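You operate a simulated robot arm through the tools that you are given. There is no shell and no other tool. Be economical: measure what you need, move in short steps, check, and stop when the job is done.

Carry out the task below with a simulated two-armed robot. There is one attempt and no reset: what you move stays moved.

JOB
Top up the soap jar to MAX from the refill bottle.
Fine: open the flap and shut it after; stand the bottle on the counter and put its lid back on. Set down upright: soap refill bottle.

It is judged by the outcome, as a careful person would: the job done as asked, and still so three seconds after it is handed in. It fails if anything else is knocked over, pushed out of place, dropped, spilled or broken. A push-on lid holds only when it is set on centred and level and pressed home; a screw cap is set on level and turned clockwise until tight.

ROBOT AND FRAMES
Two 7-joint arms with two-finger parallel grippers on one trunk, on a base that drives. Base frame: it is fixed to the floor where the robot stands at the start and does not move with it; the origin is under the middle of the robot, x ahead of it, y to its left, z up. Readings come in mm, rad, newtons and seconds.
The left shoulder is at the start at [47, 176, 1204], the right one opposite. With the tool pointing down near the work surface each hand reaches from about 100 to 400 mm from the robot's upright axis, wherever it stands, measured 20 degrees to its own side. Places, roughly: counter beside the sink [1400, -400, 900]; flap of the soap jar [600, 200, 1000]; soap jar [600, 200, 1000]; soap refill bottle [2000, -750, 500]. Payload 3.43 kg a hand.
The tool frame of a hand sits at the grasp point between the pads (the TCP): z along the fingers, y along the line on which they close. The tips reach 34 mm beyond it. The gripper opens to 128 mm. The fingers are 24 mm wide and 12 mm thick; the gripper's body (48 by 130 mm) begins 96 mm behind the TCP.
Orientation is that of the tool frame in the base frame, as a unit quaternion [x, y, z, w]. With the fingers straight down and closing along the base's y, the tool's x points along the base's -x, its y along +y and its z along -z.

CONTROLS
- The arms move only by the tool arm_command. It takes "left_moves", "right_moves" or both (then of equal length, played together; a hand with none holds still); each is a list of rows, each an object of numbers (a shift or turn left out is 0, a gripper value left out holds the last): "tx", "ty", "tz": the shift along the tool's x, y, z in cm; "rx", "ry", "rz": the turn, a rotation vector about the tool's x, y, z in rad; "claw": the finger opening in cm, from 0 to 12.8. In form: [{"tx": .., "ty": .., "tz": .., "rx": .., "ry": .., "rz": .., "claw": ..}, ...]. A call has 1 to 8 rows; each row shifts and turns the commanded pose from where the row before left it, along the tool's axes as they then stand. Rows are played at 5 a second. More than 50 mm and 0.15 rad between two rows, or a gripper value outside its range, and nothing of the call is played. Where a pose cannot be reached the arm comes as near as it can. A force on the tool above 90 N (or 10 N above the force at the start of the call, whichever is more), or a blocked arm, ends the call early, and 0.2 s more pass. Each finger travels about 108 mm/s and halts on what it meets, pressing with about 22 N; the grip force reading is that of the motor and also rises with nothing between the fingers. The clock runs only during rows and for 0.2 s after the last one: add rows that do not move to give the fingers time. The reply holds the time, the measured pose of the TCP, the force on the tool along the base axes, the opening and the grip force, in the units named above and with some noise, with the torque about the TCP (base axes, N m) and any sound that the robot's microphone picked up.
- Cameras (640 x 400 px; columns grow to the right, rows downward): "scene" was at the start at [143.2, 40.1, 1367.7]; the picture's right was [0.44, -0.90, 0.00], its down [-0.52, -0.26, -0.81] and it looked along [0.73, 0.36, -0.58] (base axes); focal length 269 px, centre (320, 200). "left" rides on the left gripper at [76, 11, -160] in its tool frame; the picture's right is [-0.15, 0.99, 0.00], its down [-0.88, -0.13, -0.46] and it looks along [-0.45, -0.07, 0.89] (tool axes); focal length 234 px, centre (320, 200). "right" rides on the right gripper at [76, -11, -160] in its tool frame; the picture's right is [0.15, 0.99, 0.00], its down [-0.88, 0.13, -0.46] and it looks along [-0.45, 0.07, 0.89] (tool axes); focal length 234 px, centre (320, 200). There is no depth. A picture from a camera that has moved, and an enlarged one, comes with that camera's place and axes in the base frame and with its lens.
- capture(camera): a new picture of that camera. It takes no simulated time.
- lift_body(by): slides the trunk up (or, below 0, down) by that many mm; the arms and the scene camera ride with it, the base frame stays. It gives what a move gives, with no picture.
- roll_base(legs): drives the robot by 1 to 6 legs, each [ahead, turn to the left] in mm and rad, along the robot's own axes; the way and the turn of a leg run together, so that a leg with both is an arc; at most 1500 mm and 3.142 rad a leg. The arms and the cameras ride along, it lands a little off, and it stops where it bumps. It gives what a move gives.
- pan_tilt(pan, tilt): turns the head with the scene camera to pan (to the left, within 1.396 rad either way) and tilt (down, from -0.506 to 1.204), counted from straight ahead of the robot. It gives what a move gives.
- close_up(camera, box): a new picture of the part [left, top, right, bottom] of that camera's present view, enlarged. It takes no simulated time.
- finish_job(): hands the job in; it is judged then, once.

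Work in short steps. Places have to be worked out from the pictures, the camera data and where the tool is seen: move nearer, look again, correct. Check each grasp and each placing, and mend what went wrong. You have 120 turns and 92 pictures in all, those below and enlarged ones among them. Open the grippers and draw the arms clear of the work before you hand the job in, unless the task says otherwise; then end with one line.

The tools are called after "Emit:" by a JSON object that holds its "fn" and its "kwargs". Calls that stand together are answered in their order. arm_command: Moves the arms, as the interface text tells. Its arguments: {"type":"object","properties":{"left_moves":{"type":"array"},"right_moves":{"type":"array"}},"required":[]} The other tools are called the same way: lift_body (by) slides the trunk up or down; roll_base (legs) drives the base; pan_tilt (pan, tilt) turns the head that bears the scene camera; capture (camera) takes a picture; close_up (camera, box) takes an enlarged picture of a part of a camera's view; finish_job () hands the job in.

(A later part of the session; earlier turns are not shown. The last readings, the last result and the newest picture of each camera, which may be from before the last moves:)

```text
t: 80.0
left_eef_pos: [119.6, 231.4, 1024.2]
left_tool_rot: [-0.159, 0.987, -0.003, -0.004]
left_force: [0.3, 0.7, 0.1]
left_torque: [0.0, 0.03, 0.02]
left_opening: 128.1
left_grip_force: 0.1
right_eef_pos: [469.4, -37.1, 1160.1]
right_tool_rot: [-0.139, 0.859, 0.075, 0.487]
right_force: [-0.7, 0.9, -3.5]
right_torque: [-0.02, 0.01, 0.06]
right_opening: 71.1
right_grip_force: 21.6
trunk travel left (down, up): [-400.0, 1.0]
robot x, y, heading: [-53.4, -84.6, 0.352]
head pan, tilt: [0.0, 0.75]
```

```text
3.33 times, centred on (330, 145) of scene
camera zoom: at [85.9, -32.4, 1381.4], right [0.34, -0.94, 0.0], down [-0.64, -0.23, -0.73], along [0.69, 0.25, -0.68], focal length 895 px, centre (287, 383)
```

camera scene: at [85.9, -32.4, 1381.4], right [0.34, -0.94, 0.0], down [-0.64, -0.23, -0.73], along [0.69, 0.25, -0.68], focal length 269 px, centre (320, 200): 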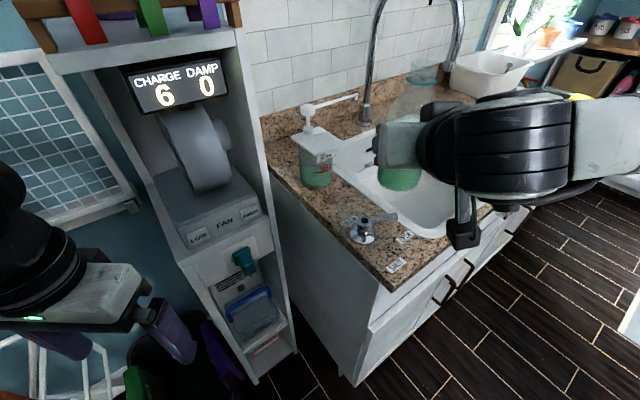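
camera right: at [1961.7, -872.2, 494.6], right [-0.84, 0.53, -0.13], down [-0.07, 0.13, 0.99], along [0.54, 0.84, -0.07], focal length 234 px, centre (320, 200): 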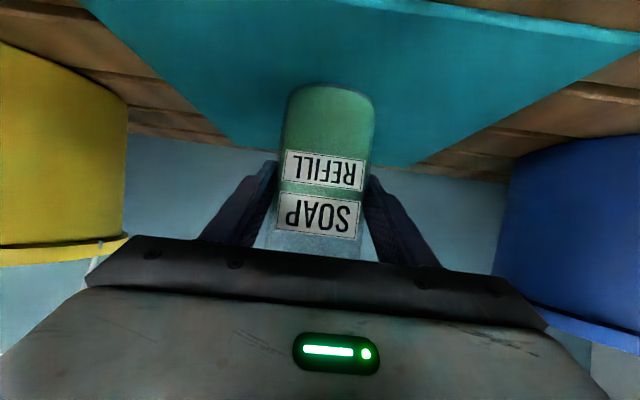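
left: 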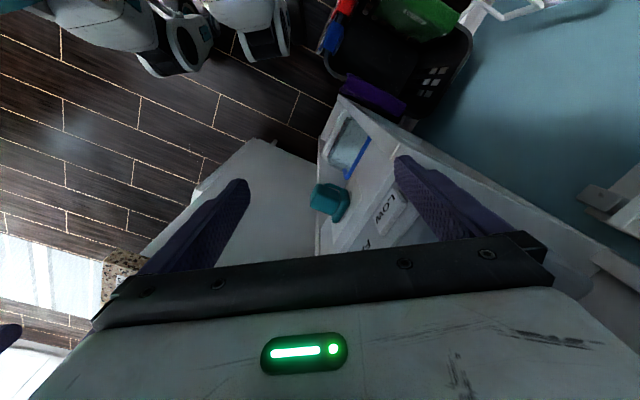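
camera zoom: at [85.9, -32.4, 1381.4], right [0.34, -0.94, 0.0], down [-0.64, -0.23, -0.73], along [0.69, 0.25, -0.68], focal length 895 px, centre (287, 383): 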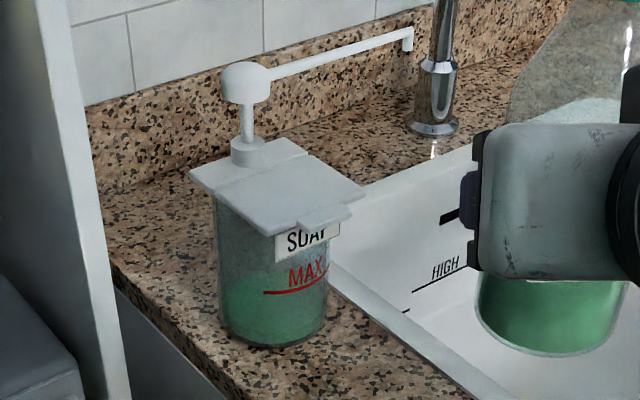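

Jar lid top is at z≈1065, tab about (563,114); hinge is pump side. I bring the left hand forward, closed, and pitch its fingers to 30° below horizontal to hook under the tab.

Emit:
{"fn": "arm_command", "kwargs": {"left_moves": [{"tx": -3.2, "ty": -2.4, "tz": -1.4, "claw": 9}, {"tx": -3.2, "ty": -2.4, "tz": -1.4, "claw": 6}, {"tx": -3.2, "ty": -2.4, "tz": -1.4, "claw": 3}, {"tx": -3.2, "ty": -2.4, "tz": -1.4, "claw": 0}, {"tx": -3.2, "ty": -2.4, "tz": -1.4}, {}]}}

Emit:
{"fn": "arm_command", "kwargs": {"left_moves": [{"ry": -0.15}, {"ry": -0.15}, {"ry": -0.15}, {"ry": -0.15}, {"ry": -0.15}, {"ry": -0.15}, {"ry": -0.15}, {}]}}

Emit:
{"fn": "capture", "kwargs": {"camera": "left"}}

Emit:
{"fn": "capture", "kwargs": {"camera": "scene"}}

```text
t: 81.4
left_eef_pos: [303.0, 173.5, 1093.7]
left_tool_rot: [-0.159, 0.987, -0.004, -0.004]
left_force: [-0.6, -0.6, 0.2]
left_torque: [-0.02, -0.02, -0.03]
left_opening: 0.0
left_grip_force: 22.1
left hand out of reach, approached as far as the arm can: row 5
right_eef_pos: [470.8, -35.7, 1160.5]
right_tool_rot: [-0.14, 0.859, 0.076, 0.487]
right_force: [0.0, 0.8, -3.3]
right_torque: [-0.03, 0.05, -0.01]
right_opening: 71.0
right_grip_force: 22.1
trunk travel left (down, up): [-400.0, 1.0]
robot x, y, heading: [-57.3, -85.3, 0.343]
head pan, tilt: [0.0, 0.75]
```

```text
t: 83.2
left_eef_pos: [324.5, 176.6, 1096.4]
left_tool_rot: [-0.14, 0.856, 0.078, 0.491]
left_force: [0.7, -0.5, 0.0]
left_torque: [0.0, -0.01, 0.01]
left_opening: 0.0
left_grip_force: 22.0
left hand out of reach, approached as far as the arm can: row 6, 7
right_eef_pos: [468.9, -36.6, 1159.5]
right_tool_rot: [-0.138, 0.859, 0.075, 0.487]
right_force: [-0.2, 0.8, -2.4]
right_torque: [0.01, 0.01, 0.02]
right_opening: 71.1
right_grip_force: 22.4
trunk travel left (down, up): [-400.0, 1.0]
robot x, y, heading: [-55.7, -83.8, 0.351]
head pan, tilt: [0.0, 0.75]
```

```text
63 pictures are left
camera left: at [155.2, 131.5, 1112.3], right [-0.24, 0.96, 0.12], down [0.09, -0.1, 0.99], along [0.97, 0.25, -0.06], focal length 234 px, centre (320, 200)
```

left: 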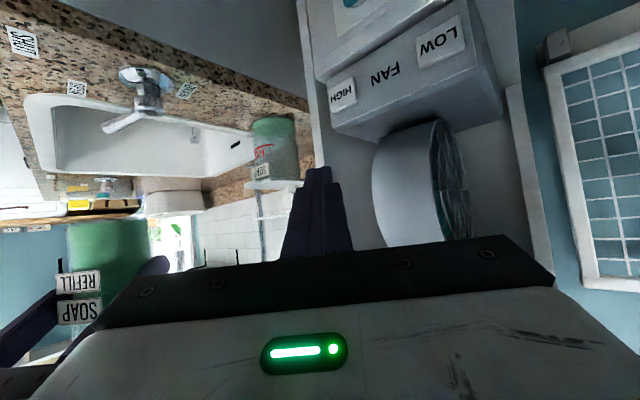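

```text
62 pictures are left
camera scene: at [85.9, -32.6, 1381.3], right [0.34, -0.94, 0.0], down [-0.64, -0.23, -0.73], along [0.69, 0.25, -0.68], focal length 269 px, centre (320, 200)
```

scene: 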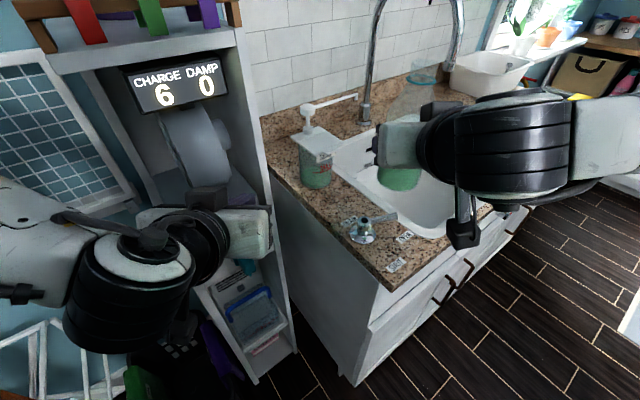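

The left camera sees the jar level-on (upside down). Enlarge it.

Emit:
{"fn": "close_up", "kwargs": {"camera": "left", "box": [225, 95, 325, 205]}}

```text
3.64 times, centred on (275, 150) of left
camera zoom: at [155.2, 131.5, 1112.3], right [-0.24, 0.96, 0.12], down [0.09, -0.1, 0.99], along [0.97, 0.25, -0.06], focal length 852 px, centre (484, 382)
```

zoom: 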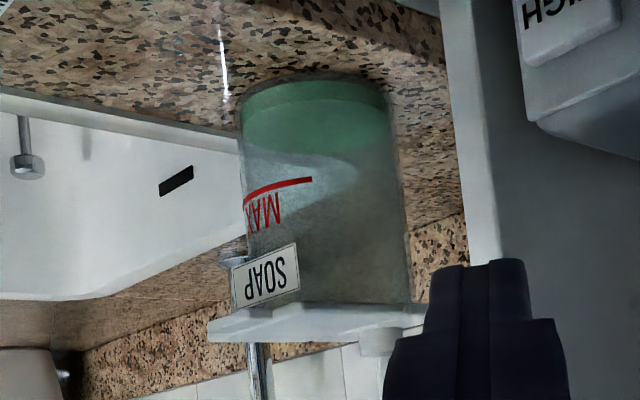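

Current level is roughly 20 mm below MAX. I first move the bottle hand right/back to make room, then bring the left hand to the front of the tab (est. (554,112,1058)).

Emit:
{"fn": "arm_command", "kwargs": {"right_moves": [{"tx": 0.77, "ty": -3, "tz": -1.3}, {"tx": 0.77, "ty": -3, "tz": -1.3}, {"tx": 0.77, "ty": -3, "tz": -1.3}, {"tx": 0.77, "ty": -3, "tz": -1.3}, {}]}}

Emit:
{"fn": "arm_command", "kwargs": {"left_moves": [{"tx": -0.68, "ty": -3.22, "tz": 2.75}, {"tx": -0.68, "ty": -3.22, "tz": 2.75}, {"tx": -0.68, "ty": -3.22, "tz": 2.75}, {"tx": -0.68, "ty": -3.22, "tz": 2.75}, {"tx": -0.68, "ty": -3.22, "tz": 2.75}, {"rx": -0.1, "rz": -0.058}, {"rx": -0.1, "rz": -0.058}, {}]}}

Emit:
{"fn": "capture", "kwargs": {"camera": "left"}}

Emit:
{"fn": "capture", "kwargs": {"camera": "scene"}}

```text
t: 84.4
left_eef_pos: [324.6, 176.5, 1093.8]
left_tool_rot: [-0.14, 0.857, 0.077, 0.49]
left_force: [0.7, 0.3, 0.3]
left_torque: [0.01, -0.03, -0.01]
left_opening: 0.1
left_grip_force: 22.4
right_eef_pos: [471.1, -159.1, 1168.6]
right_tool_rot: [-0.14, 0.86, 0.076, 0.485]
right_force: [0.0, -0.5, -3.6]
right_torque: [-0.01, 0.02, 0.01]
right_opening: 71.1
right_grip_force: 21.7
right hand out of reach, approached as far as the arm can: row 3, 4
trunk travel left (down, up): [-400.0, 1.0]
robot x, y, heading: [-55.7, -87.5, 0.349]
head pan, tilt: [0.0, 0.75]
```

```text
t: 86.2
left_eef_pos: [413.1, 201.9, 1115.4]
left_tool_rot: [-0.198, 0.858, 0.084, 0.467]
left_force: [-13.3, -69.6, -26.6]
left_torque: [-0.94, 1.07, -1.9]
left_opening: 0.0
left_grip_force: 21.7
left hand out of reach, approached as far as the arm can: row 1, 2, 3, 4, 5, 6, 7
right_eef_pos: [472.6, -166.4, 1167.3]
right_tool_rot: [-0.138, 0.859, 0.08, 0.486]
right_force: [-1.0, 0.6, -3.5]
right_torque: [0.0, 0.01, -0.01]
right_opening: 70.8
right_grip_force: 22.1
trunk travel left (down, up): [-400.0, 1.0]
robot x, y, heading: [-56.7, -87.3, 0.35]
head pan, tilt: [0.0, 0.75]
```

```text
60 pictures are left
camera left: at [250.2, 139.8, 1140.4], right [-0.34, 0.94, 0.08], down [0.13, -0.04, 0.99], along [0.93, 0.35, -0.11], focal length 234 px, centre (320, 200)
```

left: 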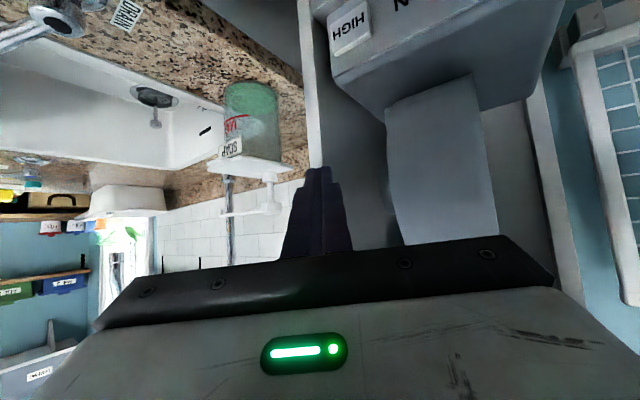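

```text
59 pictures are left
camera scene: at [87.0, -42.0, 1381.5], right [0.34, -0.94, -0.01], down [-0.64, -0.23, -0.73], along [0.69, 0.25, -0.68], focal length 269 px, centre (320, 200)
```

scene: 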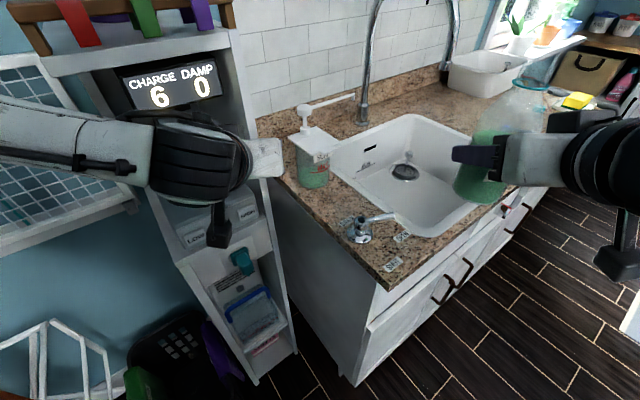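

The left hand presses against the shelf edge because the folded arm can't reach that pose; the robot is too close. I back off 130 mm immediately.

Emit:
{"fn": "roll_base", "kwargs": {"legs": [[-130, 0]]}}

Emit:
{"fn": "capture", "kwargs": {"camera": "scene"}}

```text
t: 87.5
left_eef_pos: [288.0, 198.9, 1127.7]
left_tool_rot: [-0.236, 0.835, 0.133, 0.479]
left_force: [0.0, 0.3, -0.7]
left_torque: [0.01, 0.0, -0.01]
left_opening: 0.0
left_grip_force: 22.4
right_eef_pos: [347.8, -205.8, 1168.0]
right_tool_rot: [-0.138, 0.86, 0.075, 0.486]
right_force: [0.4, -0.1, -3.7]
right_torque: [0.0, 0.03, 0.04]
right_opening: 71.2
right_grip_force: 22.0
trunk travel left (down, up): [-400.0, 1.0]
robot x, y, heading: [-181.5, -131.3, 0.347]
head pan, tilt: [0.0, 0.75]
```

```text
58 pictures are left
camera scene: at [-36.9, -77.4, 1381.4], right [0.34, -0.94, 0.0], down [-0.64, -0.23, -0.73], along [0.69, 0.25, -0.68], focal length 269 px, centre (320, 200)
```

scene: 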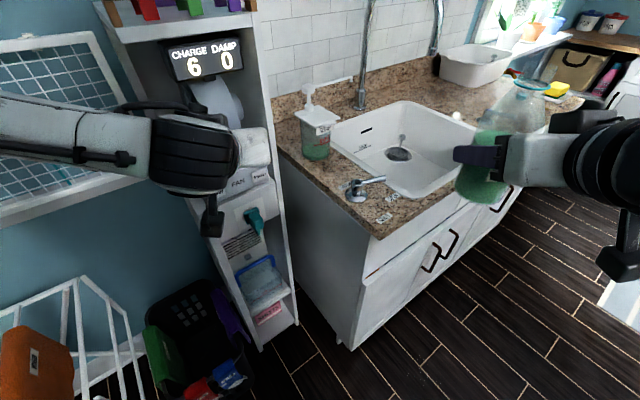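

Clear now, and the hand has the desired yaw (0.55) and pitch (30°). I try moving it right to check reach.

Emit:
{"fn": "arm_command", "kwargs": {"left_moves": [{"ty": -3}, {"ty": -3}, {"ty": -3}, {"ty": -3}, {"ty": -3}, {}]}}

```text
t: 88.9
left_eef_pos: [294.1, 194.9, 1149.1]
left_tool_rot: [-0.235, 0.836, 0.132, 0.477]
left_force: [0.1, 0.1, 0.4]
left_torque: [-0.01, 0.01, 0.0]
left_opening: 0.0
left_grip_force: 22.0
left hand out of reach, approached as far as the arm can: row 1, 2, 3, 4, 5
right_eef_pos: [349.0, -205.3, 1169.3]
right_tool_rot: [-0.138, 0.86, 0.075, 0.485]
right_force: [-0.2, 0.6, -3.3]
right_torque: [0.01, 0.02, -0.02]
right_opening: 70.9
right_grip_force: 22.1
trunk travel left (down, up): [-400.0, 1.0]
robot x, y, heading: [-176.4, -134.0, 0.347]
head pan, tilt: [0.0, 0.75]
```

Outward yaw seems the limit; I undo the yaw and turn slightly inward, then retry moving right.

Emit:
{"fn": "arm_command", "kwargs": {"left_moves": [{"rx": 0.12, "rz": 0.07}, {"rx": 0.12, "rz": 0.07}, {"ty": -3}, {"ty": -3}, {"ty": -3}, {"ty": -3}, {}]}}

```text
t: 90.5
left_eef_pos: [301.8, 132.9, 1158.2]
left_tool_rot: [-0.117, 0.86, 0.064, 0.492]
left_force: [0.0, 0.7, -0.3]
left_torque: [-0.04, 0.01, 0.02]
left_opening: 0.0
left_grip_force: 22.1
left hand out of reach, approached as far as the arm can: row 5, 6
right_eef_pos: [348.6, -206.1, 1169.1]
right_tool_rot: [-0.139, 0.86, 0.076, 0.486]
right_force: [0.6, 0.6, -3.6]
right_torque: [0.02, 0.02, 0.0]
right_opening: 70.9
right_grip_force: 22.2
trunk travel left (down, up): [-400.0, 1.0]
robot x, y, heading: [-179.6, -130.9, 0.347]
head pan, tilt: [0.0, 0.75]
```

The arm needs to be flatter: lowering the trunk 150 mm brings the shoulder level with the work. I do that, then raise and move the left hand.

Emit:
{"fn": "lift_body", "kwargs": {"by": -150}}

Emit:
{"fn": "arm_command", "kwargs": {"left_moves": [{"tx": -3, "tz": -1.7}, {"tx": -2, "tz": -1}, {"ty": -3.5}, {"ty": -3.5}, {"ty": -3.5}, {}], "right_moves": [{"tx": -3.8, "tz": -2.2}, {"tx": -3.8, "tz": -2.2}, {"tx": -3.8, "tz": -2.2}, {}, {}, {}]}}

Emit:
{"fn": "capture", "kwargs": {"camera": "scene"}}

```text
t: 92.3
left_eef_pos: [302.5, 133.9, 1008.3]
left_tool_rot: [-0.117, 0.86, 0.064, 0.492]
left_force: [-0.8, 0.0, 0.5]
left_torque: [0.01, 0.02, -0.03]
left_opening: 0.0
left_grip_force: 21.6
right_eef_pos: [349.0, -206.2, 1017.5]
right_tool_rot: [-0.139, 0.86, 0.075, 0.485]
right_force: [-0.6, -0.4, -3.4]
right_torque: [0.0, 0.01, 0.0]
right_opening: 71.2
right_grip_force: 22.2
trunk travel left (down, up): [-250.0, 151.0]
robot x, y, heading: [-176.4, -131.8, 0.346]
head pan, tilt: [0.0, 0.75]
```

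```text
t: 93.7
left_eef_pos: [303.4, 135.5, 1064.3]
left_tool_rot: [-0.118, 0.86, 0.065, 0.492]
left_force: [0.0, 0.3, -0.3]
left_torque: [-0.01, -0.02, 0.01]
left_opening: 0.2
left_grip_force: 22.3
left hand out of reach, approached as far as the arm can: row 3, 4, 5
right_eef_pos: [351.6, -201.7, 1151.9]
right_tool_rot: [-0.139, 0.859, 0.076, 0.486]
right_force: [-0.6, 0.9, -3.4]
right_torque: [-0.01, 0.04, 0.02]
right_opening: 70.9
right_grip_force: 21.6
trunk travel left (down, up): [-250.0, 151.0]
robot x, y, heading: [-178.7, -132.7, 0.343]
head pan, tilt: [0.0, 0.75]
```

```text
57 pictures are left
camera scene: at [-36.2, -77.0, 1231.3], right [0.34, -0.94, 0.0], down [-0.64, -0.23, -0.73], along [0.69, 0.25, -0.68], focal length 269 px, centre (320, 200)
```

scene: 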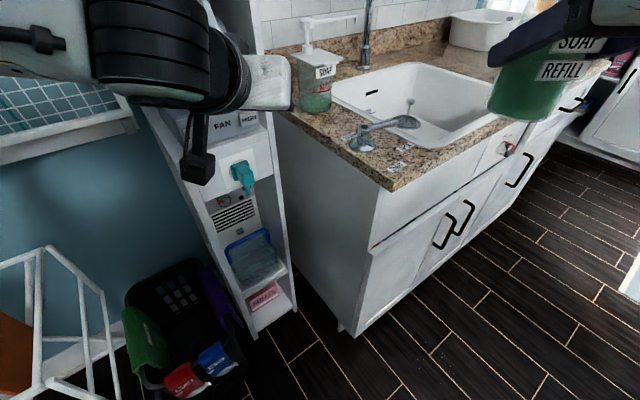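

Left arm's elbow sticks out left, so it works best with the target to the left. I reposition the base so the jar is ~690 ahead and ~200 left: around (9,-268), heading 0.35.

Emit:
{"fn": "arm_command", "kwargs": {"left_moves": [{"tx": -3.2, "tz": -1.8}, {}]}}

Emit:
{"fn": "roll_base", "kwargs": {"legs": [[0, -0.96], [231, 0], [0, 0.97]]}}

Emit:
{"fn": "pan_tilt", "kwargs": {"pan": 0.25, "tilt": 0.5}}

Emit:
{"fn": "capture", "kwargs": {"camera": "scene"}}

Emit:
{"fn": "capture", "kwargs": {"camera": "left"}}

```text
t: 94.3
left_eef_pos: [303.4, 135.8, 1100.9]
left_tool_rot: [-0.117, 0.86, 0.065, 0.492]
left_force: [0.3, 0.0, 0.1]
left_torque: [-0.04, -0.03, 0.02]
left_opening: 0.1
left_grip_force: 22.0
right_eef_pos: [351.4, -201.0, 1152.0]
right_tool_rot: [-0.138, 0.86, 0.075, 0.486]
right_force: [-1.1, -0.9, -3.1]
right_torque: [0.0, 0.0, 0.0]
right_opening: 71.1
right_grip_force: 22.1
trunk travel left (down, up): [-250.0, 151.0]
robot x, y, heading: [-179.0, -129.6, 0.348]
head pan, tilt: [0.0, 0.75]
```

```text
t: 100.9
left_eef_pos: [489.0, 15.1, 1099.8]
left_tool_rot: [-0.127, 0.859, 0.069, 0.491]
left_force: [0.0, 0.2, 0.4]
left_torque: [0.0, -0.01, 0.01]
left_opening: 0.0
left_grip_force: 22.0
right_eef_pos: [544.5, -322.0, 1150.6]
right_tool_rot: [-0.148, 0.858, 0.081, 0.485]
right_force: [0.2, 0.4, -3.7]
right_torque: [0.0, 0.04, -0.02]
right_opening: 71.3
right_grip_force: 22.0
trunk travel left (down, up): [-250.0, 151.0]
robot x, y, heading: [12.6, -260.4, 0.366]
head pan, tilt: [0.0, 0.75]
```

```text
t: 101.7
left_eef_pos: [489.5, 15.6, 1099.8]
left_tool_rot: [-0.128, 0.858, 0.071, 0.492]
left_force: [-0.1, 0.1, -0.1]
left_torque: [-0.01, 0.0, 0.01]
left_opening: 0.2
left_grip_force: 22.2
right_eef_pos: [544.1, -322.0, 1150.9]
right_tool_rot: [-0.148, 0.859, 0.08, 0.484]
right_force: [0.7, 0.1, -3.8]
right_torque: [0.03, 0.01, 0.02]
right_opening: 71.1
right_grip_force: 21.9
trunk travel left (down, up): [-250.0, 151.0]
robot x, y, heading: [16.7, -261.9, 0.37]
head pan, tilt: [0.25, 0.499]
```

```text
56 pictures are left
camera scene: at [151.8, -182.4, 1253.2], right [0.58, -0.82, 0.0], down [-0.39, -0.28, -0.88], along [0.72, 0.51, -0.48], focal length 269 px, centre (320, 200)
```

scene: 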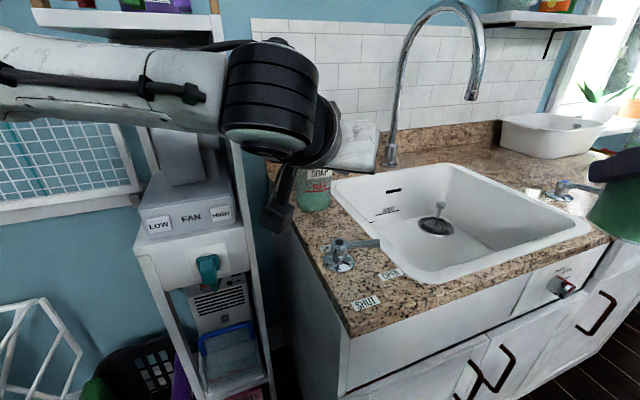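

```text
55 pictures are left
camera left: at [319.7, -23.9, 1117.3], right [-0.21, 0.97, 0.12], down [0.09, -0.1, 0.99], along [0.97, 0.22, -0.06], focal length 234 px, centre (320, 200)
```

left: 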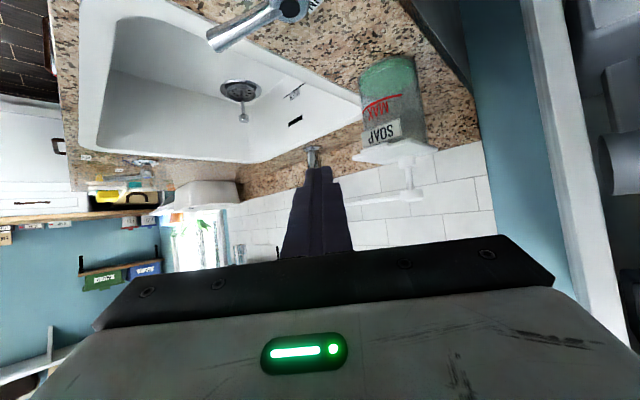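

Left camera sees tab, label and MAX well; enlarge.

Emit:
{"fn": "close_up", "kwargs": {"camera": "left", "box": [335, 45, 445, 205]}}

```text
2.50 times, centred on (390, 125) of left
camera zoom: at [319.7, -23.9, 1117.3], right [-0.21, 0.97, 0.12], down [0.09, -0.1, 0.99], along [0.97, 0.22, -0.06], focal length 585 px, centre (145, 388)
```

zoom: 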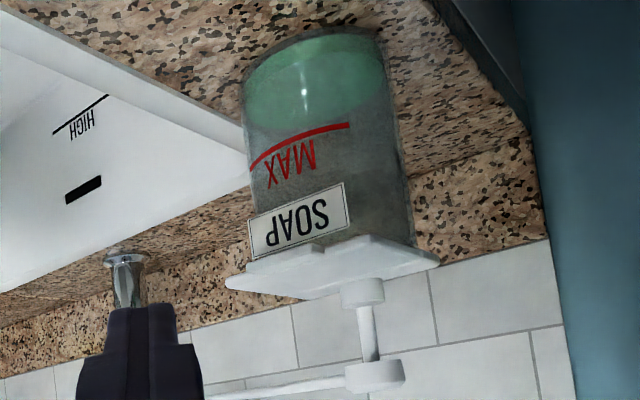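

Tab ≈(560,112), z≈1052. I bring the closed fingertips ~15 mm in front and ~15 mm below it.

Emit:
{"fn": "arm_command", "kwargs": {"left_moves": [{"tx": 0.9, "ty": 1.73, "tz": 2.42}, {"tx": 0.9, "ty": 1.73, "tz": 2.42}, {"tx": 0.9, "ty": 1.73, "tz": 2.42}, {"rx": -0.087, "rz": -0.05}, {"rx": -0.087, "rz": -0.05}, {"rx": -0.087, "rz": -0.05}, {}]}}

Emit:
{"fn": "capture", "kwargs": {"camera": "left"}}

Emit:
{"fn": "close_up", "kwargs": {"camera": "scene", "box": [240, 110, 420, 260]}}

```text
t: 103.3
left_eef_pos: [510.2, 96.2, 1041.0]
left_tool_rot: [-0.254, 0.83, 0.143, 0.475]
left_force: [1.0, 0.6, 0.7]
left_torque: [0.01, -0.01, -0.02]
left_opening: 0.0
left_grip_force: 21.3
left hand out of reach, approached as far as the arm can: row 6
right_eef_pos: [544.7, -321.9, 1152.3]
right_tool_rot: [-0.148, 0.858, 0.081, 0.485]
right_force: [-1.0, -0.2, -3.1]
right_torque: [-0.04, 0.02, 0.02]
right_opening: 70.9
right_grip_force: 21.8
trunk travel left (down, up): [-250.0, 151.0]
robot x, y, heading: [14.0, -263.6, 0.366]
head pan, tilt: [0.25, 0.499]
```

```text
53 pictures are left
camera left: at [358.5, 6.3, 1058.6], right [-0.49, 0.86, 0.12], down [0.12, -0.08, 0.99], along [0.86, 0.5, -0.06], focal length 234 px, centre (320, 200)
```

left: 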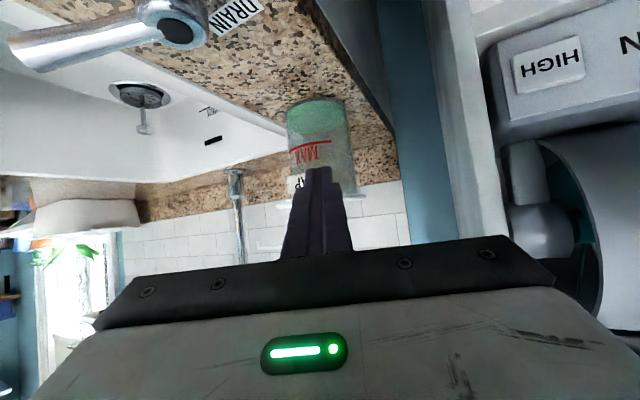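

```text
2.67 times, centred on (330, 185) of scene
camera zoom: at [151.7, -182.3, 1253.3], right [0.58, -0.82, 0.0], down [-0.39, -0.28, -0.88], along [0.72, 0.51, -0.48], focal length 716 px, centre (293, 240)
```

zoom: 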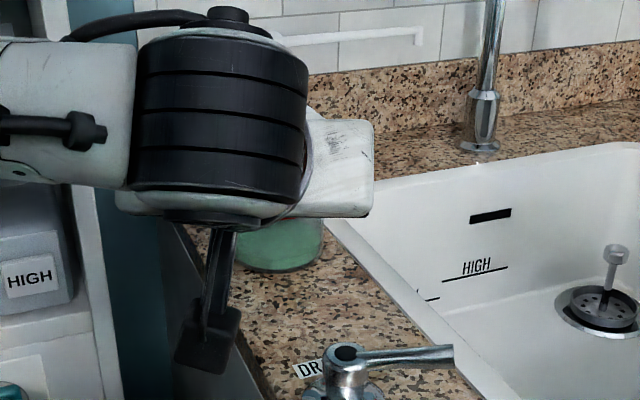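

Tip is ~8 mm in front of the tab and ~15 mm left of its middle; lid underside ≈1040. I shift right 13, down 10, check the reading.

Emit:
{"fn": "arm_command", "kwargs": {"left_moves": [{"tx": 0.61, "ty": -1.3, "tz": 0.94}, {}]}}

```text
t: 103.9
left_eef_pos: [512.9, 96.9, 1032.5]
left_tool_rot: [-0.252, 0.831, 0.142, 0.475]
left_force: [0.6, -0.4, -0.4]
left_torque: [-0.02, 0.03, -0.03]
left_opening: 0.6
left_grip_force: 22.1
left hand out of reach, approached as far as the arm can: row 1
right_eef_pos: [544.3, -322.3, 1151.9]
right_tool_rot: [-0.149, 0.858, 0.081, 0.485]
right_force: [0.7, -0.1, -3.1]
right_torque: [-0.01, 0.02, -0.03]
right_opening: 70.7
right_grip_force: 21.9
trunk travel left (down, up): [-250.0, 151.0]
robot x, y, heading: [14.4, -261.8, 0.371]
head pan, tilt: [0.25, 0.499]
```

Yaw limit again; I take back 0.2 rad of yaw (which swings the tip right) and shift right.

Emit:
{"fn": "arm_command", "kwargs": {"left_moves": [{"rx": 0.087, "rz": 0.05}, {"rx": 0.087, "rz": 0.05}, {"ty": -0.8}, {}]}}

Emit:
{"fn": "close_up", "kwargs": {"camera": "left", "box": [240, 80, 420, 230]}}

```text
t: 104.9
left_eef_pos: [515.2, 90.0, 1033.2]
left_tool_rot: [-0.17, 0.851, 0.095, 0.487]
left_force: [0.4, -0.3, -0.7]
left_torque: [-0.01, 0.03, -0.02]
left_opening: 0.0
left_grip_force: 22.1
right_eef_pos: [545.2, -322.8, 1151.7]
right_tool_rot: [-0.149, 0.858, 0.082, 0.485]
right_force: [0.3, -0.2, -4.1]
right_torque: [-0.02, 0.0, 0.0]
right_opening: 71.0
right_grip_force: 21.8
trunk travel left (down, up): [-250.0, 151.0]
robot x, y, heading: [13.8, -264.7, 0.369]
head pan, tilt: [0.25, 0.499]
```

```text
2.67 times, centred on (330, 155) of left
camera zoom: at [349.7, 33.7, 1050.0], right [-0.31, 0.94, 0.12], down [0.1, -0.1, 0.99], along [0.95, 0.32, -0.06], focal length 624 px, centre (293, 320)
```

zoom: 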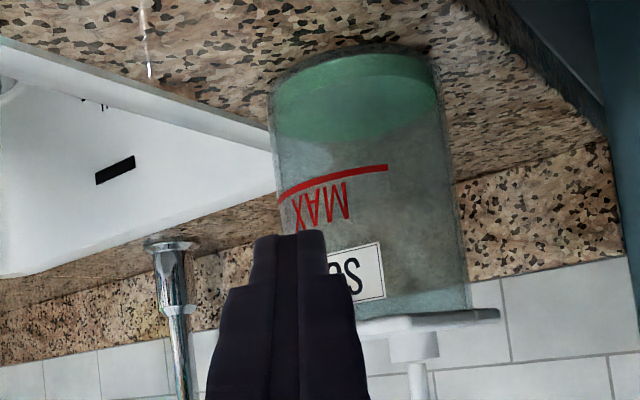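

Tip is now ~13 mm right of the tab middle and below the lid. I advance in small steps: 10 forward, 6 left.

Emit:
{"fn": "arm_command", "kwargs": {"left_moves": [{"tx": -0.5, "ty": 0.6, "tz": 0.86}, {}]}}

Emit:
{"fn": "close_up", "kwargs": {"camera": "left", "box": [270, 120, 390, 220]}}

```text
t: 105.5
left_eef_pos: [524.1, 100.7, 1033.4]
left_tool_rot: [-0.17, 0.852, 0.095, 0.486]
left_force: [-0.1, -0.6, 1.0]
left_torque: [-0.02, -0.03, 0.02]
left_opening: 0.1
left_grip_force: 22.2
right_eef_pos: [543.7, -321.0, 1152.2]
right_tool_rot: [-0.148, 0.859, 0.08, 0.484]
right_force: [0.0, -0.5, -4.5]
right_torque: [-0.02, 0.03, -0.03]
right_opening: 71.1
right_grip_force: 22.4
trunk travel left (down, up): [-250.0, 151.0]
robot x, y, heading: [13.7, -260.0, 0.362]
head pan, tilt: [0.25, 0.499]
```

```text
4.00 times, centred on (330, 170) of left
camera zoom: at [356.8, 43.3, 1049.8], right [-0.31, 0.94, 0.12], down [0.1, -0.1, 0.99], along [0.95, 0.32, -0.06], focal length 937 px, centre (280, 320)
```

zoom: 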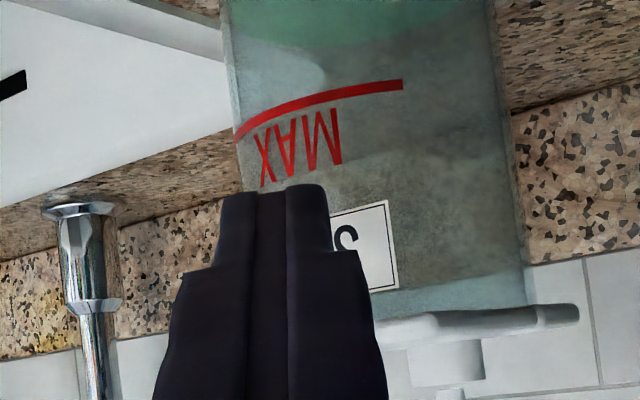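

Tip is about 11 mm short of the jar wall. Advance 5 mm, then lift 18 mm and read force.

Emit:
{"fn": "arm_command", "kwargs": {"left_moves": [{"tx": -0.25, "ty": 0.2, "tz": 0.43}, {"tx": -0.6, "tz": -0.35}, {"tx": -0.6, "tz": -0.35}, {"tx": -0.4, "tz": -0.23}, {}]}}

Emit:
{"fn": "capture", "kwargs": {"camera": "left"}}

```text
t: 106.7
left_eef_pos: [526.3, 102.2, 1050.2]
left_tool_rot: [-0.17, 0.851, 0.095, 0.487]
left_force: [0.6, -0.7, -0.1]
left_torque: [0.0, -0.03, 0.01]
left_opening: 0.1
left_grip_force: 21.6
right_eef_pos: [543.6, -321.6, 1151.7]
right_tool_rot: [-0.147, 0.858, 0.08, 0.485]
right_force: [0.4, -0.5, -4.1]
right_torque: [0.0, 0.05, -0.01]
right_opening: 71.0
right_grip_force: 21.8
trunk travel left (down, up): [-250.0, 151.0]
robot x, y, heading: [14.4, -264.6, 0.368]
head pan, tilt: [0.25, 0.499]
```

```text
49 pictures are left
camera left: at [360.4, 46.2, 1068.2], right [-0.31, 0.94, 0.12], down [0.1, -0.1, 0.99], along [0.95, 0.32, -0.06], focal length 234 px, centre (320, 200)
```

left: 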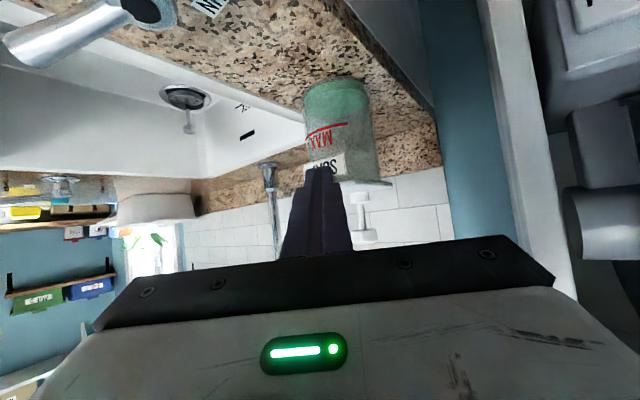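

No contact yet (tip upper corner z≈1043). Continue up 15 mm.

Emit:
{"fn": "arm_command", "kwargs": {"left_moves": [{"tx": -0.45, "tz": -0.25}, {"tx": -0.45, "tz": -0.25}, {"tx": -0.45, "tz": -0.25}, {}]}}

Emit:
{"fn": "close_up", "kwargs": {"camera": "left", "box": [270, 120, 410, 240]}}

```text
t: 107.7
left_eef_pos: [525.7, 102.3, 1066.6]
left_tool_rot: [-0.169, 0.851, 0.094, 0.487]
left_force: [-0.4, -0.3, 0.6]
left_torque: [0.0, 0.05, 0.0]
left_opening: 0.0
left_grip_force: 21.7
right_eef_pos: [544.3, -321.8, 1150.2]
right_tool_rot: [-0.148, 0.858, 0.08, 0.485]
right_force: [0.0, 0.3, -4.7]
right_torque: [-0.01, 0.04, -0.02]
right_opening: 71.2
right_grip_force: 21.5
trunk travel left (down, up): [-250.0, 151.0]
robot x, y, heading: [13.1, -260.3, 0.364]
head pan, tilt: [0.25, 0.499]
```

```text
3.33 times, centred on (340, 180) of left
camera zoom: at [360.7, 45.8, 1083.1], right [-0.31, 0.94, 0.12], down [0.1, -0.1, 0.99], along [0.95, 0.32, -0.06], focal length 781 px, centre (253, 267)
```

zoom: 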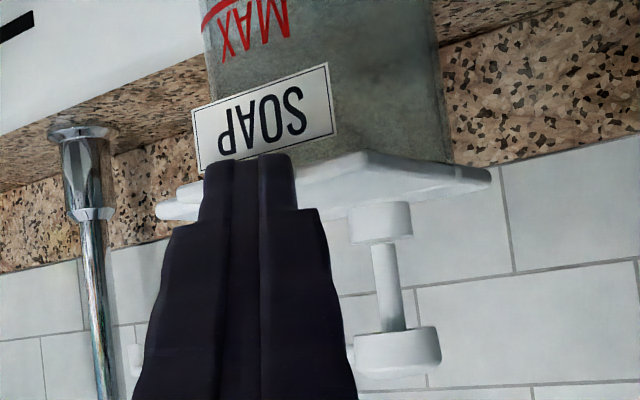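

Better triangulation from three left-camera views: jar axis is at about (625,173), tab about (592,128), z≈1040, counter ≈905. The tip is short by ~40 mm; I go down 38, then forward 28 and look.

Emit:
{"fn": "arm_command", "kwargs": {"left_moves": [{"tx": 3.28, "tz": 1.92}, {"tx": -1.4, "ty": 0.2, "tz": 2.42}, {}]}}

Emit:
{"fn": "close_up", "kwargs": {"camera": "left", "box": [250, 70, 430, 220]}}

```text
t: 108.5
left_eef_pos: [550.3, 113.0, 1027.9]
left_tool_rot: [-0.169, 0.851, 0.095, 0.487]
left_force: [0.2, -0.1, 0.3]
left_torque: [-0.03, -0.04, 0.03]
left_opening: 0.0
left_grip_force: 22.6
right_eef_pos: [543.6, -320.7, 1150.3]
right_tool_rot: [-0.148, 0.858, 0.08, 0.485]
right_force: [-0.1, 0.0, -3.5]
right_torque: [-0.02, 0.05, -0.01]
right_opening: 70.9
right_grip_force: 22.1
trunk travel left (down, up): [-250.0, 151.0]
robot x, y, heading: [13.0, -263.7, 0.363]
head pan, tilt: [0.25, 0.499]
```

```text
2.67 times, centred on (340, 145) of left
camera zoom: at [385.1, 58.1, 1044.5], right [-0.31, 0.94, 0.12], down [0.1, -0.1, 0.99], along [0.95, 0.32, -0.06], focal length 624 px, centre (267, 347)
```

zoom: 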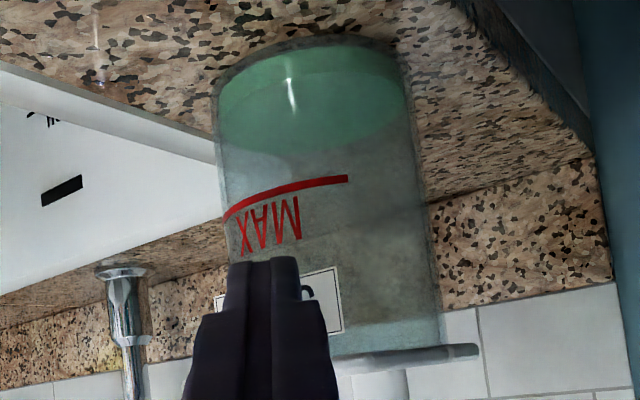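

Nicely centred on the label. Advance 12 mm and lift 25 mm slowly.

Emit:
{"fn": "arm_command", "kwargs": {"left_moves": [{"tx": -0.6, "ty": 0.2, "tz": 1.03}, {"tx": -0.7, "tz": -0.4}, {"tx": -0.7, "tz": -0.4}, {"tx": -0.7, "tz": -0.4}, {}]}}

Emit:
{"fn": "close_up", "kwargs": {"camera": "left", "box": [250, 90, 430, 240]}}

```text
t: 109.7
left_eef_pos: [560.9, 120.7, 1053.2]
left_tool_rot: [-0.169, 0.852, 0.094, 0.487]
left_force: [-0.1, 0.5, -0.6]
left_torque: [-0.02, 0.01, -0.01]
left_opening: 0.0
left_grip_force: 21.7
right_eef_pos: [544.0, -321.2, 1151.2]
right_tool_rot: [-0.148, 0.858, 0.081, 0.485]
right_force: [0.1, -0.8, -3.2]
right_torque: [-0.04, 0.01, -0.02]
right_opening: 71.0
right_grip_force: 21.8
trunk travel left (down, up): [-250.0, 151.0]
robot x, y, heading: [13.0, -261.5, 0.375]
head pan, tilt: [0.25, 0.499]
```

```text
2.67 times, centred on (340, 165) of left
camera zoom: at [395.5, 65.2, 1069.6], right [-0.31, 0.94, 0.12], down [0.1, -0.1, 0.99], along [0.95, 0.32, -0.06], focal length 624 px, centre (267, 293)
```

zoom: 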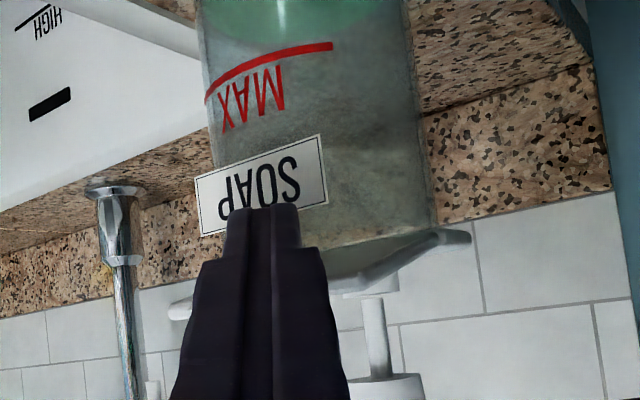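

The flap's front edge has lifted. I continue along its arc: up and toward the wall.

Emit:
{"fn": "arm_command", "kwargs": {"left_moves": [{"tx": -2.15, "ty": 0.54, "tz": -0.285}, {"tx": -2.19, "ty": 0.81, "tz": 0.18}, {"tx": -1.71, "ty": 1.08, "tz": 0.945}, {}]}}

Emit:
{"fn": "capture", "kwargs": {"camera": "left"}}

```text
t: 110.7
left_eef_pos: [589.5, 160.2, 1099.8]
left_tool_rot: [-0.169, 0.851, 0.094, 0.488]
left_force: [0.6, 0.1, 0.6]
left_torque: [0.02, 0.0, -0.01]
left_opening: 0.0
left_grip_force: 22.5
right_eef_pos: [543.8, -322.7, 1151.6]
right_tool_rot: [-0.148, 0.858, 0.08, 0.485]
right_force: [0.6, 0.0, -3.9]
right_torque: [0.02, 0.03, 0.05]
right_opening: 71.0
right_grip_force: 21.6
trunk travel left (down, up): [-250.0, 151.0]
robot x, y, heading: [14.9, -258.1, 0.37]
head pan, tilt: [0.25, 0.499]
```

```text
45 pictures are left
camera left: at [422.5, 103.6, 1116.5], right [-0.31, 0.94, 0.12], down [0.1, -0.1, 0.99], along [0.95, 0.32, -0.06], focal length 234 px, centre (320, 200)
```

left: 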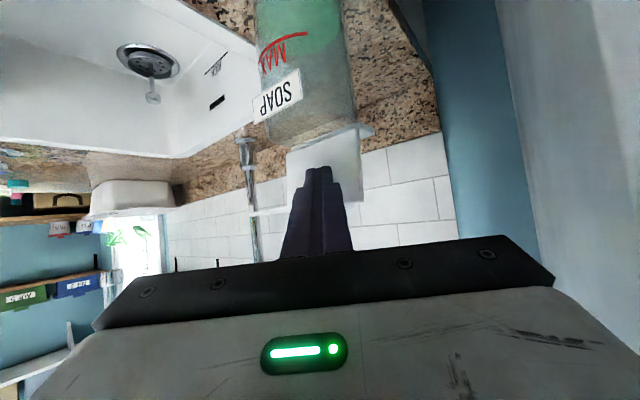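

The flap stands up behind the finger. Push on toward the wall to lean it on the pump.

Emit:
{"fn": "arm_command", "kwargs": {"left_moves": [{"tx": -1.11, "ty": 1.08, "tz": 1.3}, {"tx": -0.42, "ty": 0.54, "tz": 0.725}, {}]}}

Emit:
{"fn": "close_up", "kwargs": {"camera": "left", "box": [230, 60, 430, 230]}}

```text
t: 111.5
left_eef_pos: [598.7, 175.0, 1102.7]
left_tool_rot: [-0.166, 0.853, 0.092, 0.486]
left_force: [-40.1, -26.3, -6.2]
left_torque: [-0.35, 0.46, 0.15]
left_opening: 0.0
left_grip_force: 22.2
right_eef_pos: [539.7, -324.5, 1153.9]
right_tool_rot: [-0.148, 0.857, 0.082, 0.487]
right_force: [-1.0, -0.6, -4.1]
right_torque: [0.0, -0.02, 0.0]
right_opening: 71.0
right_grip_force: 21.9
trunk travel left (down, up): [-250.0, 151.0]
robot x, y, heading: [15.5, -262.2, 0.372]
head pan, tilt: [0.25, 0.499]
```

```text
2.35 times, centred on (330, 145) of left
camera zoom: at [433.0, 119.8, 1120.4], right [-0.3, 0.95, 0.12], down [0.1, -0.09, 0.99], along [0.95, 0.31, -0.07], focal length 551 px, centre (296, 329)
```

zoom: 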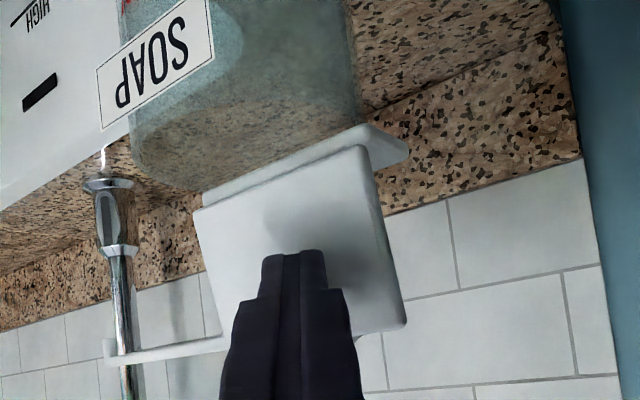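

The flap reached its stop (48 N), so I ease back at once, then withdraw a little to see whether it stays open.

Emit:
{"fn": "arm_command", "kwargs": {"left_moves": [{"tx": 0.42, "ty": -0.54, "tz": -0.725}, {"tx": 0.84, "ty": -0.7, "tz": -1.45}, {"tx": 0.84, "ty": 0, "tz": -1.45}, {}]}}

Emit:
{"fn": "capture", "kwargs": {"camera": "left"}}

```text
t: 112.5
left_eef_pos: [571.2, 157.5, 1101.2]
left_tool_rot: [-0.17, 0.851, 0.094, 0.487]
left_force: [-0.5, -0.3, 0.1]
left_torque: [-0.02, 0.01, -0.02]
left_opening: 0.0
left_grip_force: 22.0
right_eef_pos: [543.9, -322.2, 1151.0]
right_tool_rot: [-0.147, 0.858, 0.08, 0.485]
right_force: [-0.2, -0.4, -4.2]
right_torque: [-0.02, 0.0, 0.02]
right_opening: 70.9
right_grip_force: 21.9
trunk travel left (down, up): [-250.0, 151.0]
robot x, y, heading: [15.4, -259.7, 0.365]
head pan, tilt: [0.25, 0.499]
```

```text
43 pictures are left
camera left: at [405.6, 100.7, 1119.0], right [-0.31, 0.94, 0.12], down [0.1, -0.1, 0.99], along [0.95, 0.32, -0.06], focal length 234 px, centre (320, 200)
```

left: 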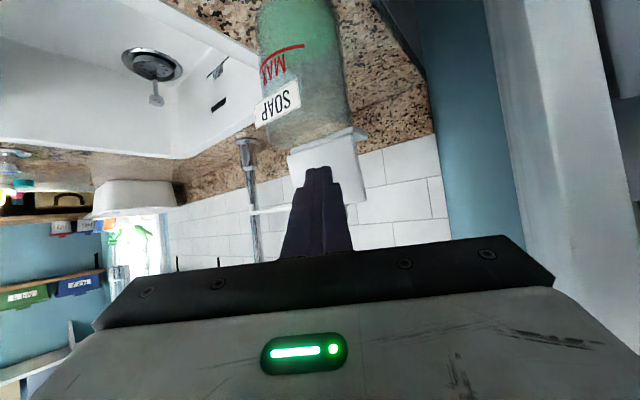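

The flap stays open on its own. The right arm works best with the jar to its right, so I'll retract the left hand, back the base off, and fold the left hand down again.

Emit:
{"fn": "arm_command", "kwargs": {"left_moves": [{"tx": 1.9, "tz": -3.24}, {"tx": 1.9, "tz": -3.24}, {"tx": 1.9, "tz": -3.24}, {"tx": 1.0, "tz": -2.5}, {}]}}

Emit:
{"fn": "roll_base", "kwargs": {"legs": [[-250, 0]]}}

Emit:
{"fn": "arm_command", "kwargs": {"left_moves": [{"ry": 0.15}, {"ry": 0.15}, {"ry": 0.15}, {"ry": 0.15}, {"ry": 0.15}, {"ry": 0.15}, {"ry": 0.14}, {}]}}

Emit:
{"fn": "pan_tilt", "kwargs": {"pan": 0.1, "tilt": 0.45}}

Emit:
{"fn": "capture", "kwargs": {"camera": "scene"}}

```text
t: 113.7
left_eef_pos: [440.4, 103.9, 1106.6]
left_tool_rot: [-0.171, 0.852, 0.095, 0.486]
left_force: [-0.3, -0.8, 0.7]
left_torque: [0.02, 0.0, 0.01]
left_opening: 0.0
left_grip_force: 22.1
right_eef_pos: [544.3, -322.1, 1151.4]
right_tool_rot: [-0.148, 0.858, 0.081, 0.485]
right_force: [1.2, 0.2, -3.0]
right_torque: [-0.04, 0.0, 0.0]
right_opening: 71.1
right_grip_force: 22.2
trunk travel left (down, up): [-250.0, 151.0]
robot x, y, heading: [10.2, -260.5, 0.368]
head pan, tilt: [0.25, 0.499]
```

```text
t: 115.5
left_eef_pos: [205.6, 15.4, 1108.9]
left_tool_rot: [-0.171, 0.851, 0.095, 0.487]
left_force: [-0.8, 0.0, 0.2]
left_torque: [0.01, 0.03, 0.03]
left_opening: 0.1
left_grip_force: 21.8
right_eef_pos: [311.3, -410.1, 1151.2]
right_tool_rot: [-0.15, 0.858, 0.081, 0.485]
right_force: [0.6, 0.2, -3.6]
right_torque: [0.0, 0.05, -0.01]
right_opening: 71.0
right_grip_force: 21.4
trunk travel left (down, up): [-250.0, 151.0]
robot x, y, heading: [-222.5, -349.7, 0.371]
head pan, tilt: [0.25, 0.499]
```

```text
t: 117.3
left_eef_pos: [191.8, 48.5, 1105.7]
left_tool_rot: [-0.196, 0.977, 0.014, 0.082]
left_force: [-0.2, 0.3, -0.3]
left_torque: [0.01, 0.02, -0.01]
left_opening: 0.0
left_grip_force: 22.1
left hand out of reach, approached as far as the arm can: row 6, 7
right_eef_pos: [311.1, -410.4, 1150.7]
right_tool_rot: [-0.149, 0.858, 0.081, 0.484]
right_force: [0.3, -0.2, -2.8]
right_torque: [-0.04, 0.01, -0.02]
right_opening: 70.9
right_grip_force: 22.1
trunk travel left (down, up): [-250.0, 151.0]
robot x, y, heading: [-216.9, -351.7, 0.373]
head pan, tilt: [0.25, 0.499]
```

```text
t: 118.0
left_eef_pos: [194.1, 47.5, 1106.5]
left_tool_rot: [-0.197, 0.977, 0.014, 0.083]
left_force: [-0.2, 0.3, 0.6]
left_torque: [-0.01, 0.01, -0.01]
left_opening: 0.0
left_grip_force: 22.1
right_eef_pos: [310.6, -410.3, 1150.0]
right_tool_rot: [-0.15, 0.858, 0.081, 0.485]
right_force: [0.7, 0.4, -4.0]
right_torque: [-0.02, 0.01, 0.02]
right_opening: 70.8
right_grip_force: 22.7
trunk travel left (down, up): [-250.0, 151.0]
robot x, y, heading: [-217.1, -352.4, 0.374]
head pan, tilt: [0.099, 0.45]
```

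```text
42 pictures are left
camera scene: at [-73.4, -283.2, 1257.7], right [0.45, -0.89, 0.0], down [-0.39, -0.2, -0.9], along [0.8, 0.41, -0.44], focal length 269 px, centre (320, 200)
```

scene: 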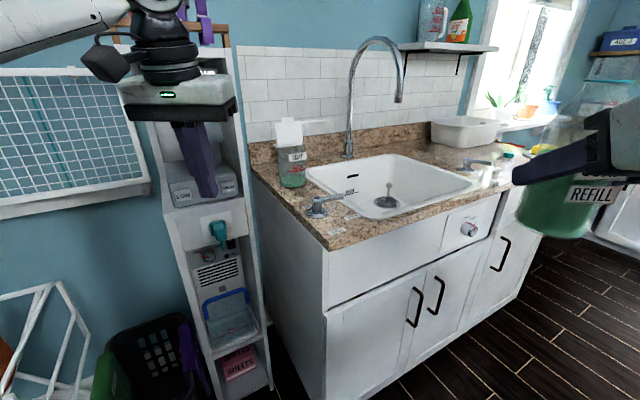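

Flap stands open, jar undisturbed. I retract the left hand and drive to about (-50,70), heading 0.35, so the jar lies ahead-right.

Emit:
{"fn": "arm_command", "kwargs": {"left_moves": [{"tx": 4.5}, {"tx": 4.5}, {"tx": 4.5}, {"tx": 4.5}, {"tx": 3}, {}]}}

Emit:
{"fn": "roll_base", "kwargs": {"legs": [[0, 0.82], [450, 0], [0, -0.84]]}}

Emit:
{"fn": "pan_tilt", "kwargs": {"pan": -0.15, "tilt": 0.45}}

Emit:
{"fn": "capture", "kwargs": {"camera": "scene"}}

```text
t: 119.4
left_eef_pos: [1.0, -32.6, 1069.1]
left_tool_rot: [-0.195, 0.977, 0.014, 0.083]
left_force: [0.2, 0.4, -0.7]
left_torque: [0.02, -0.03, 0.04]
left_opening: 0.3
left_grip_force: 22.2
right_eef_pos: [310.8, -409.5, 1151.2]
right_tool_rot: [-0.149, 0.858, 0.081, 0.484]
right_force: [-0.7, 0.4, -3.3]
right_torque: [-0.02, 0.03, -0.02]
right_opening: 71.0
right_grip_force: 22.1
trunk travel left (down, up): [-250.0, 151.0]
robot x, y, heading: [-221.4, -350.6, 0.371]
head pan, tilt: [0.099, 0.45]
```

```text
t: 123.6
left_eef_pos: [-177.1, 324.2, 1069.9]
left_tool_rot: [-0.563, 0.822, 0.045, 0.071]
left_force: [-1.0, -0.2, -0.2]
left_torque: [0.05, 0.01, 0.01]
left_opening: 0.0
left_grip_force: 21.7
right_eef_pos: [306.5, 278.8, 1150.5]
right_tool_rot: [-0.475, 0.732, 0.262, 0.413]
right_force: [-2.2, -4.0, 0.6]
right_torque: [-0.02, -0.21, -0.24]
right_opening: 71.0
right_grip_force: 21.6
trunk travel left (down, up): [-250.0, 151.0]
robot x, y, heading: [-97.0, -57.3, 1.177]
head pan, tilt: [0.099, 0.45]
stopped in leg 2: the force on the tool passed its limit at 143 N (the readings are from after the stop); the commanded pose is now the measured one
```

```text
t: 124.3
left_eef_pos: [-176.5, 323.7, 1068.9]
left_tool_rot: [-0.564, 0.822, 0.046, 0.071]
left_force: [-0.3, -0.7, -0.1]
left_torque: [-0.04, 0.03, 0.02]
left_opening: 0.0
left_grip_force: 22.3
right_eef_pos: [306.8, 279.5, 1150.1]
right_tool_rot: [-0.474, 0.733, 0.262, 0.412]
right_force: [-4.8, -5.7, -0.3]
right_torque: [-0.04, -0.18, -0.32]
right_opening: 70.9
right_grip_force: 21.7
trunk travel left (down, up): [-250.0, 151.0]
robot x, y, heading: [-97.4, -57.4, 1.17]
head pan, tilt: [-0.15, 0.45]
```

```text
41 pictures are left
camera scene: at [-26.7, 86.7, 1257.9], right [0.86, -0.52, 0.0], down [-0.22, -0.37, -0.9], along [0.47, 0.77, -0.43], focal length 269 px, centre (320, 200)
```

scene: 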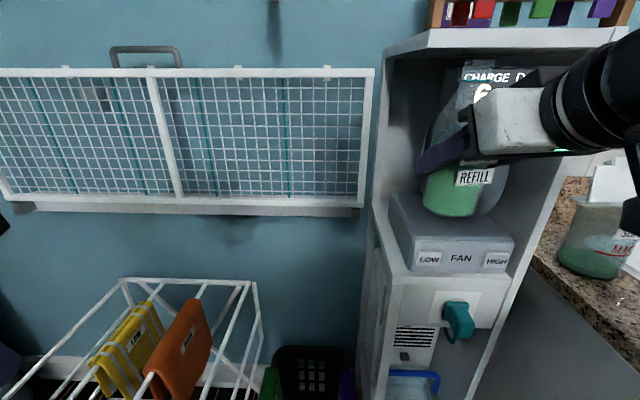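

The bottle hand ran into the shelf bay during the drive — my mistake about its extension. Reverse straight back and inspect.

Emit:
{"fn": "roll_base", "kwargs": {"legs": [[-200, 0]]}}

Emit:
{"fn": "capture", "kwargs": {"camera": "scene"}}

```text
t: 126.0
left_eef_pos: [-254.7, 139.8, 1071.1]
left_tool_rot: [-0.565, 0.821, 0.046, 0.07]
left_force: [0.3, -0.5, -0.5]
left_torque: [0.02, -0.01, 0.01]
left_opening: 0.0
left_grip_force: 22.0
right_eef_pos: [229.4, 95.8, 1150.6]
right_tool_rot: [-0.476, 0.732, 0.261, 0.411]
right_force: [-0.4, 1.1, -3.3]
right_torque: [-0.01, 0.01, 0.0]
right_opening: 71.2
right_grip_force: 21.7
trunk travel left (down, up): [-250.0, 151.0]
robot x, y, heading: [-173.8, -243.0, 1.181]
head pan, tilt: [-0.15, 0.45]
```

```text
40 pictures are left
camera scene: at [-102.8, -97.0, 1257.9], right [0.86, -0.51, 0.0], down [-0.22, -0.37, -0.9], along [0.46, 0.77, -0.43], focal length 269 px, centre (320, 200)
```

scene: 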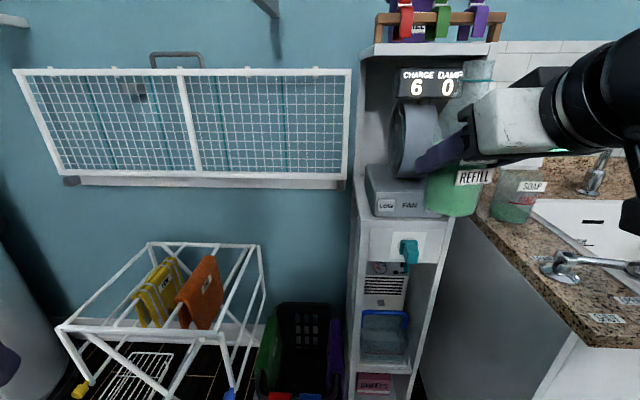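

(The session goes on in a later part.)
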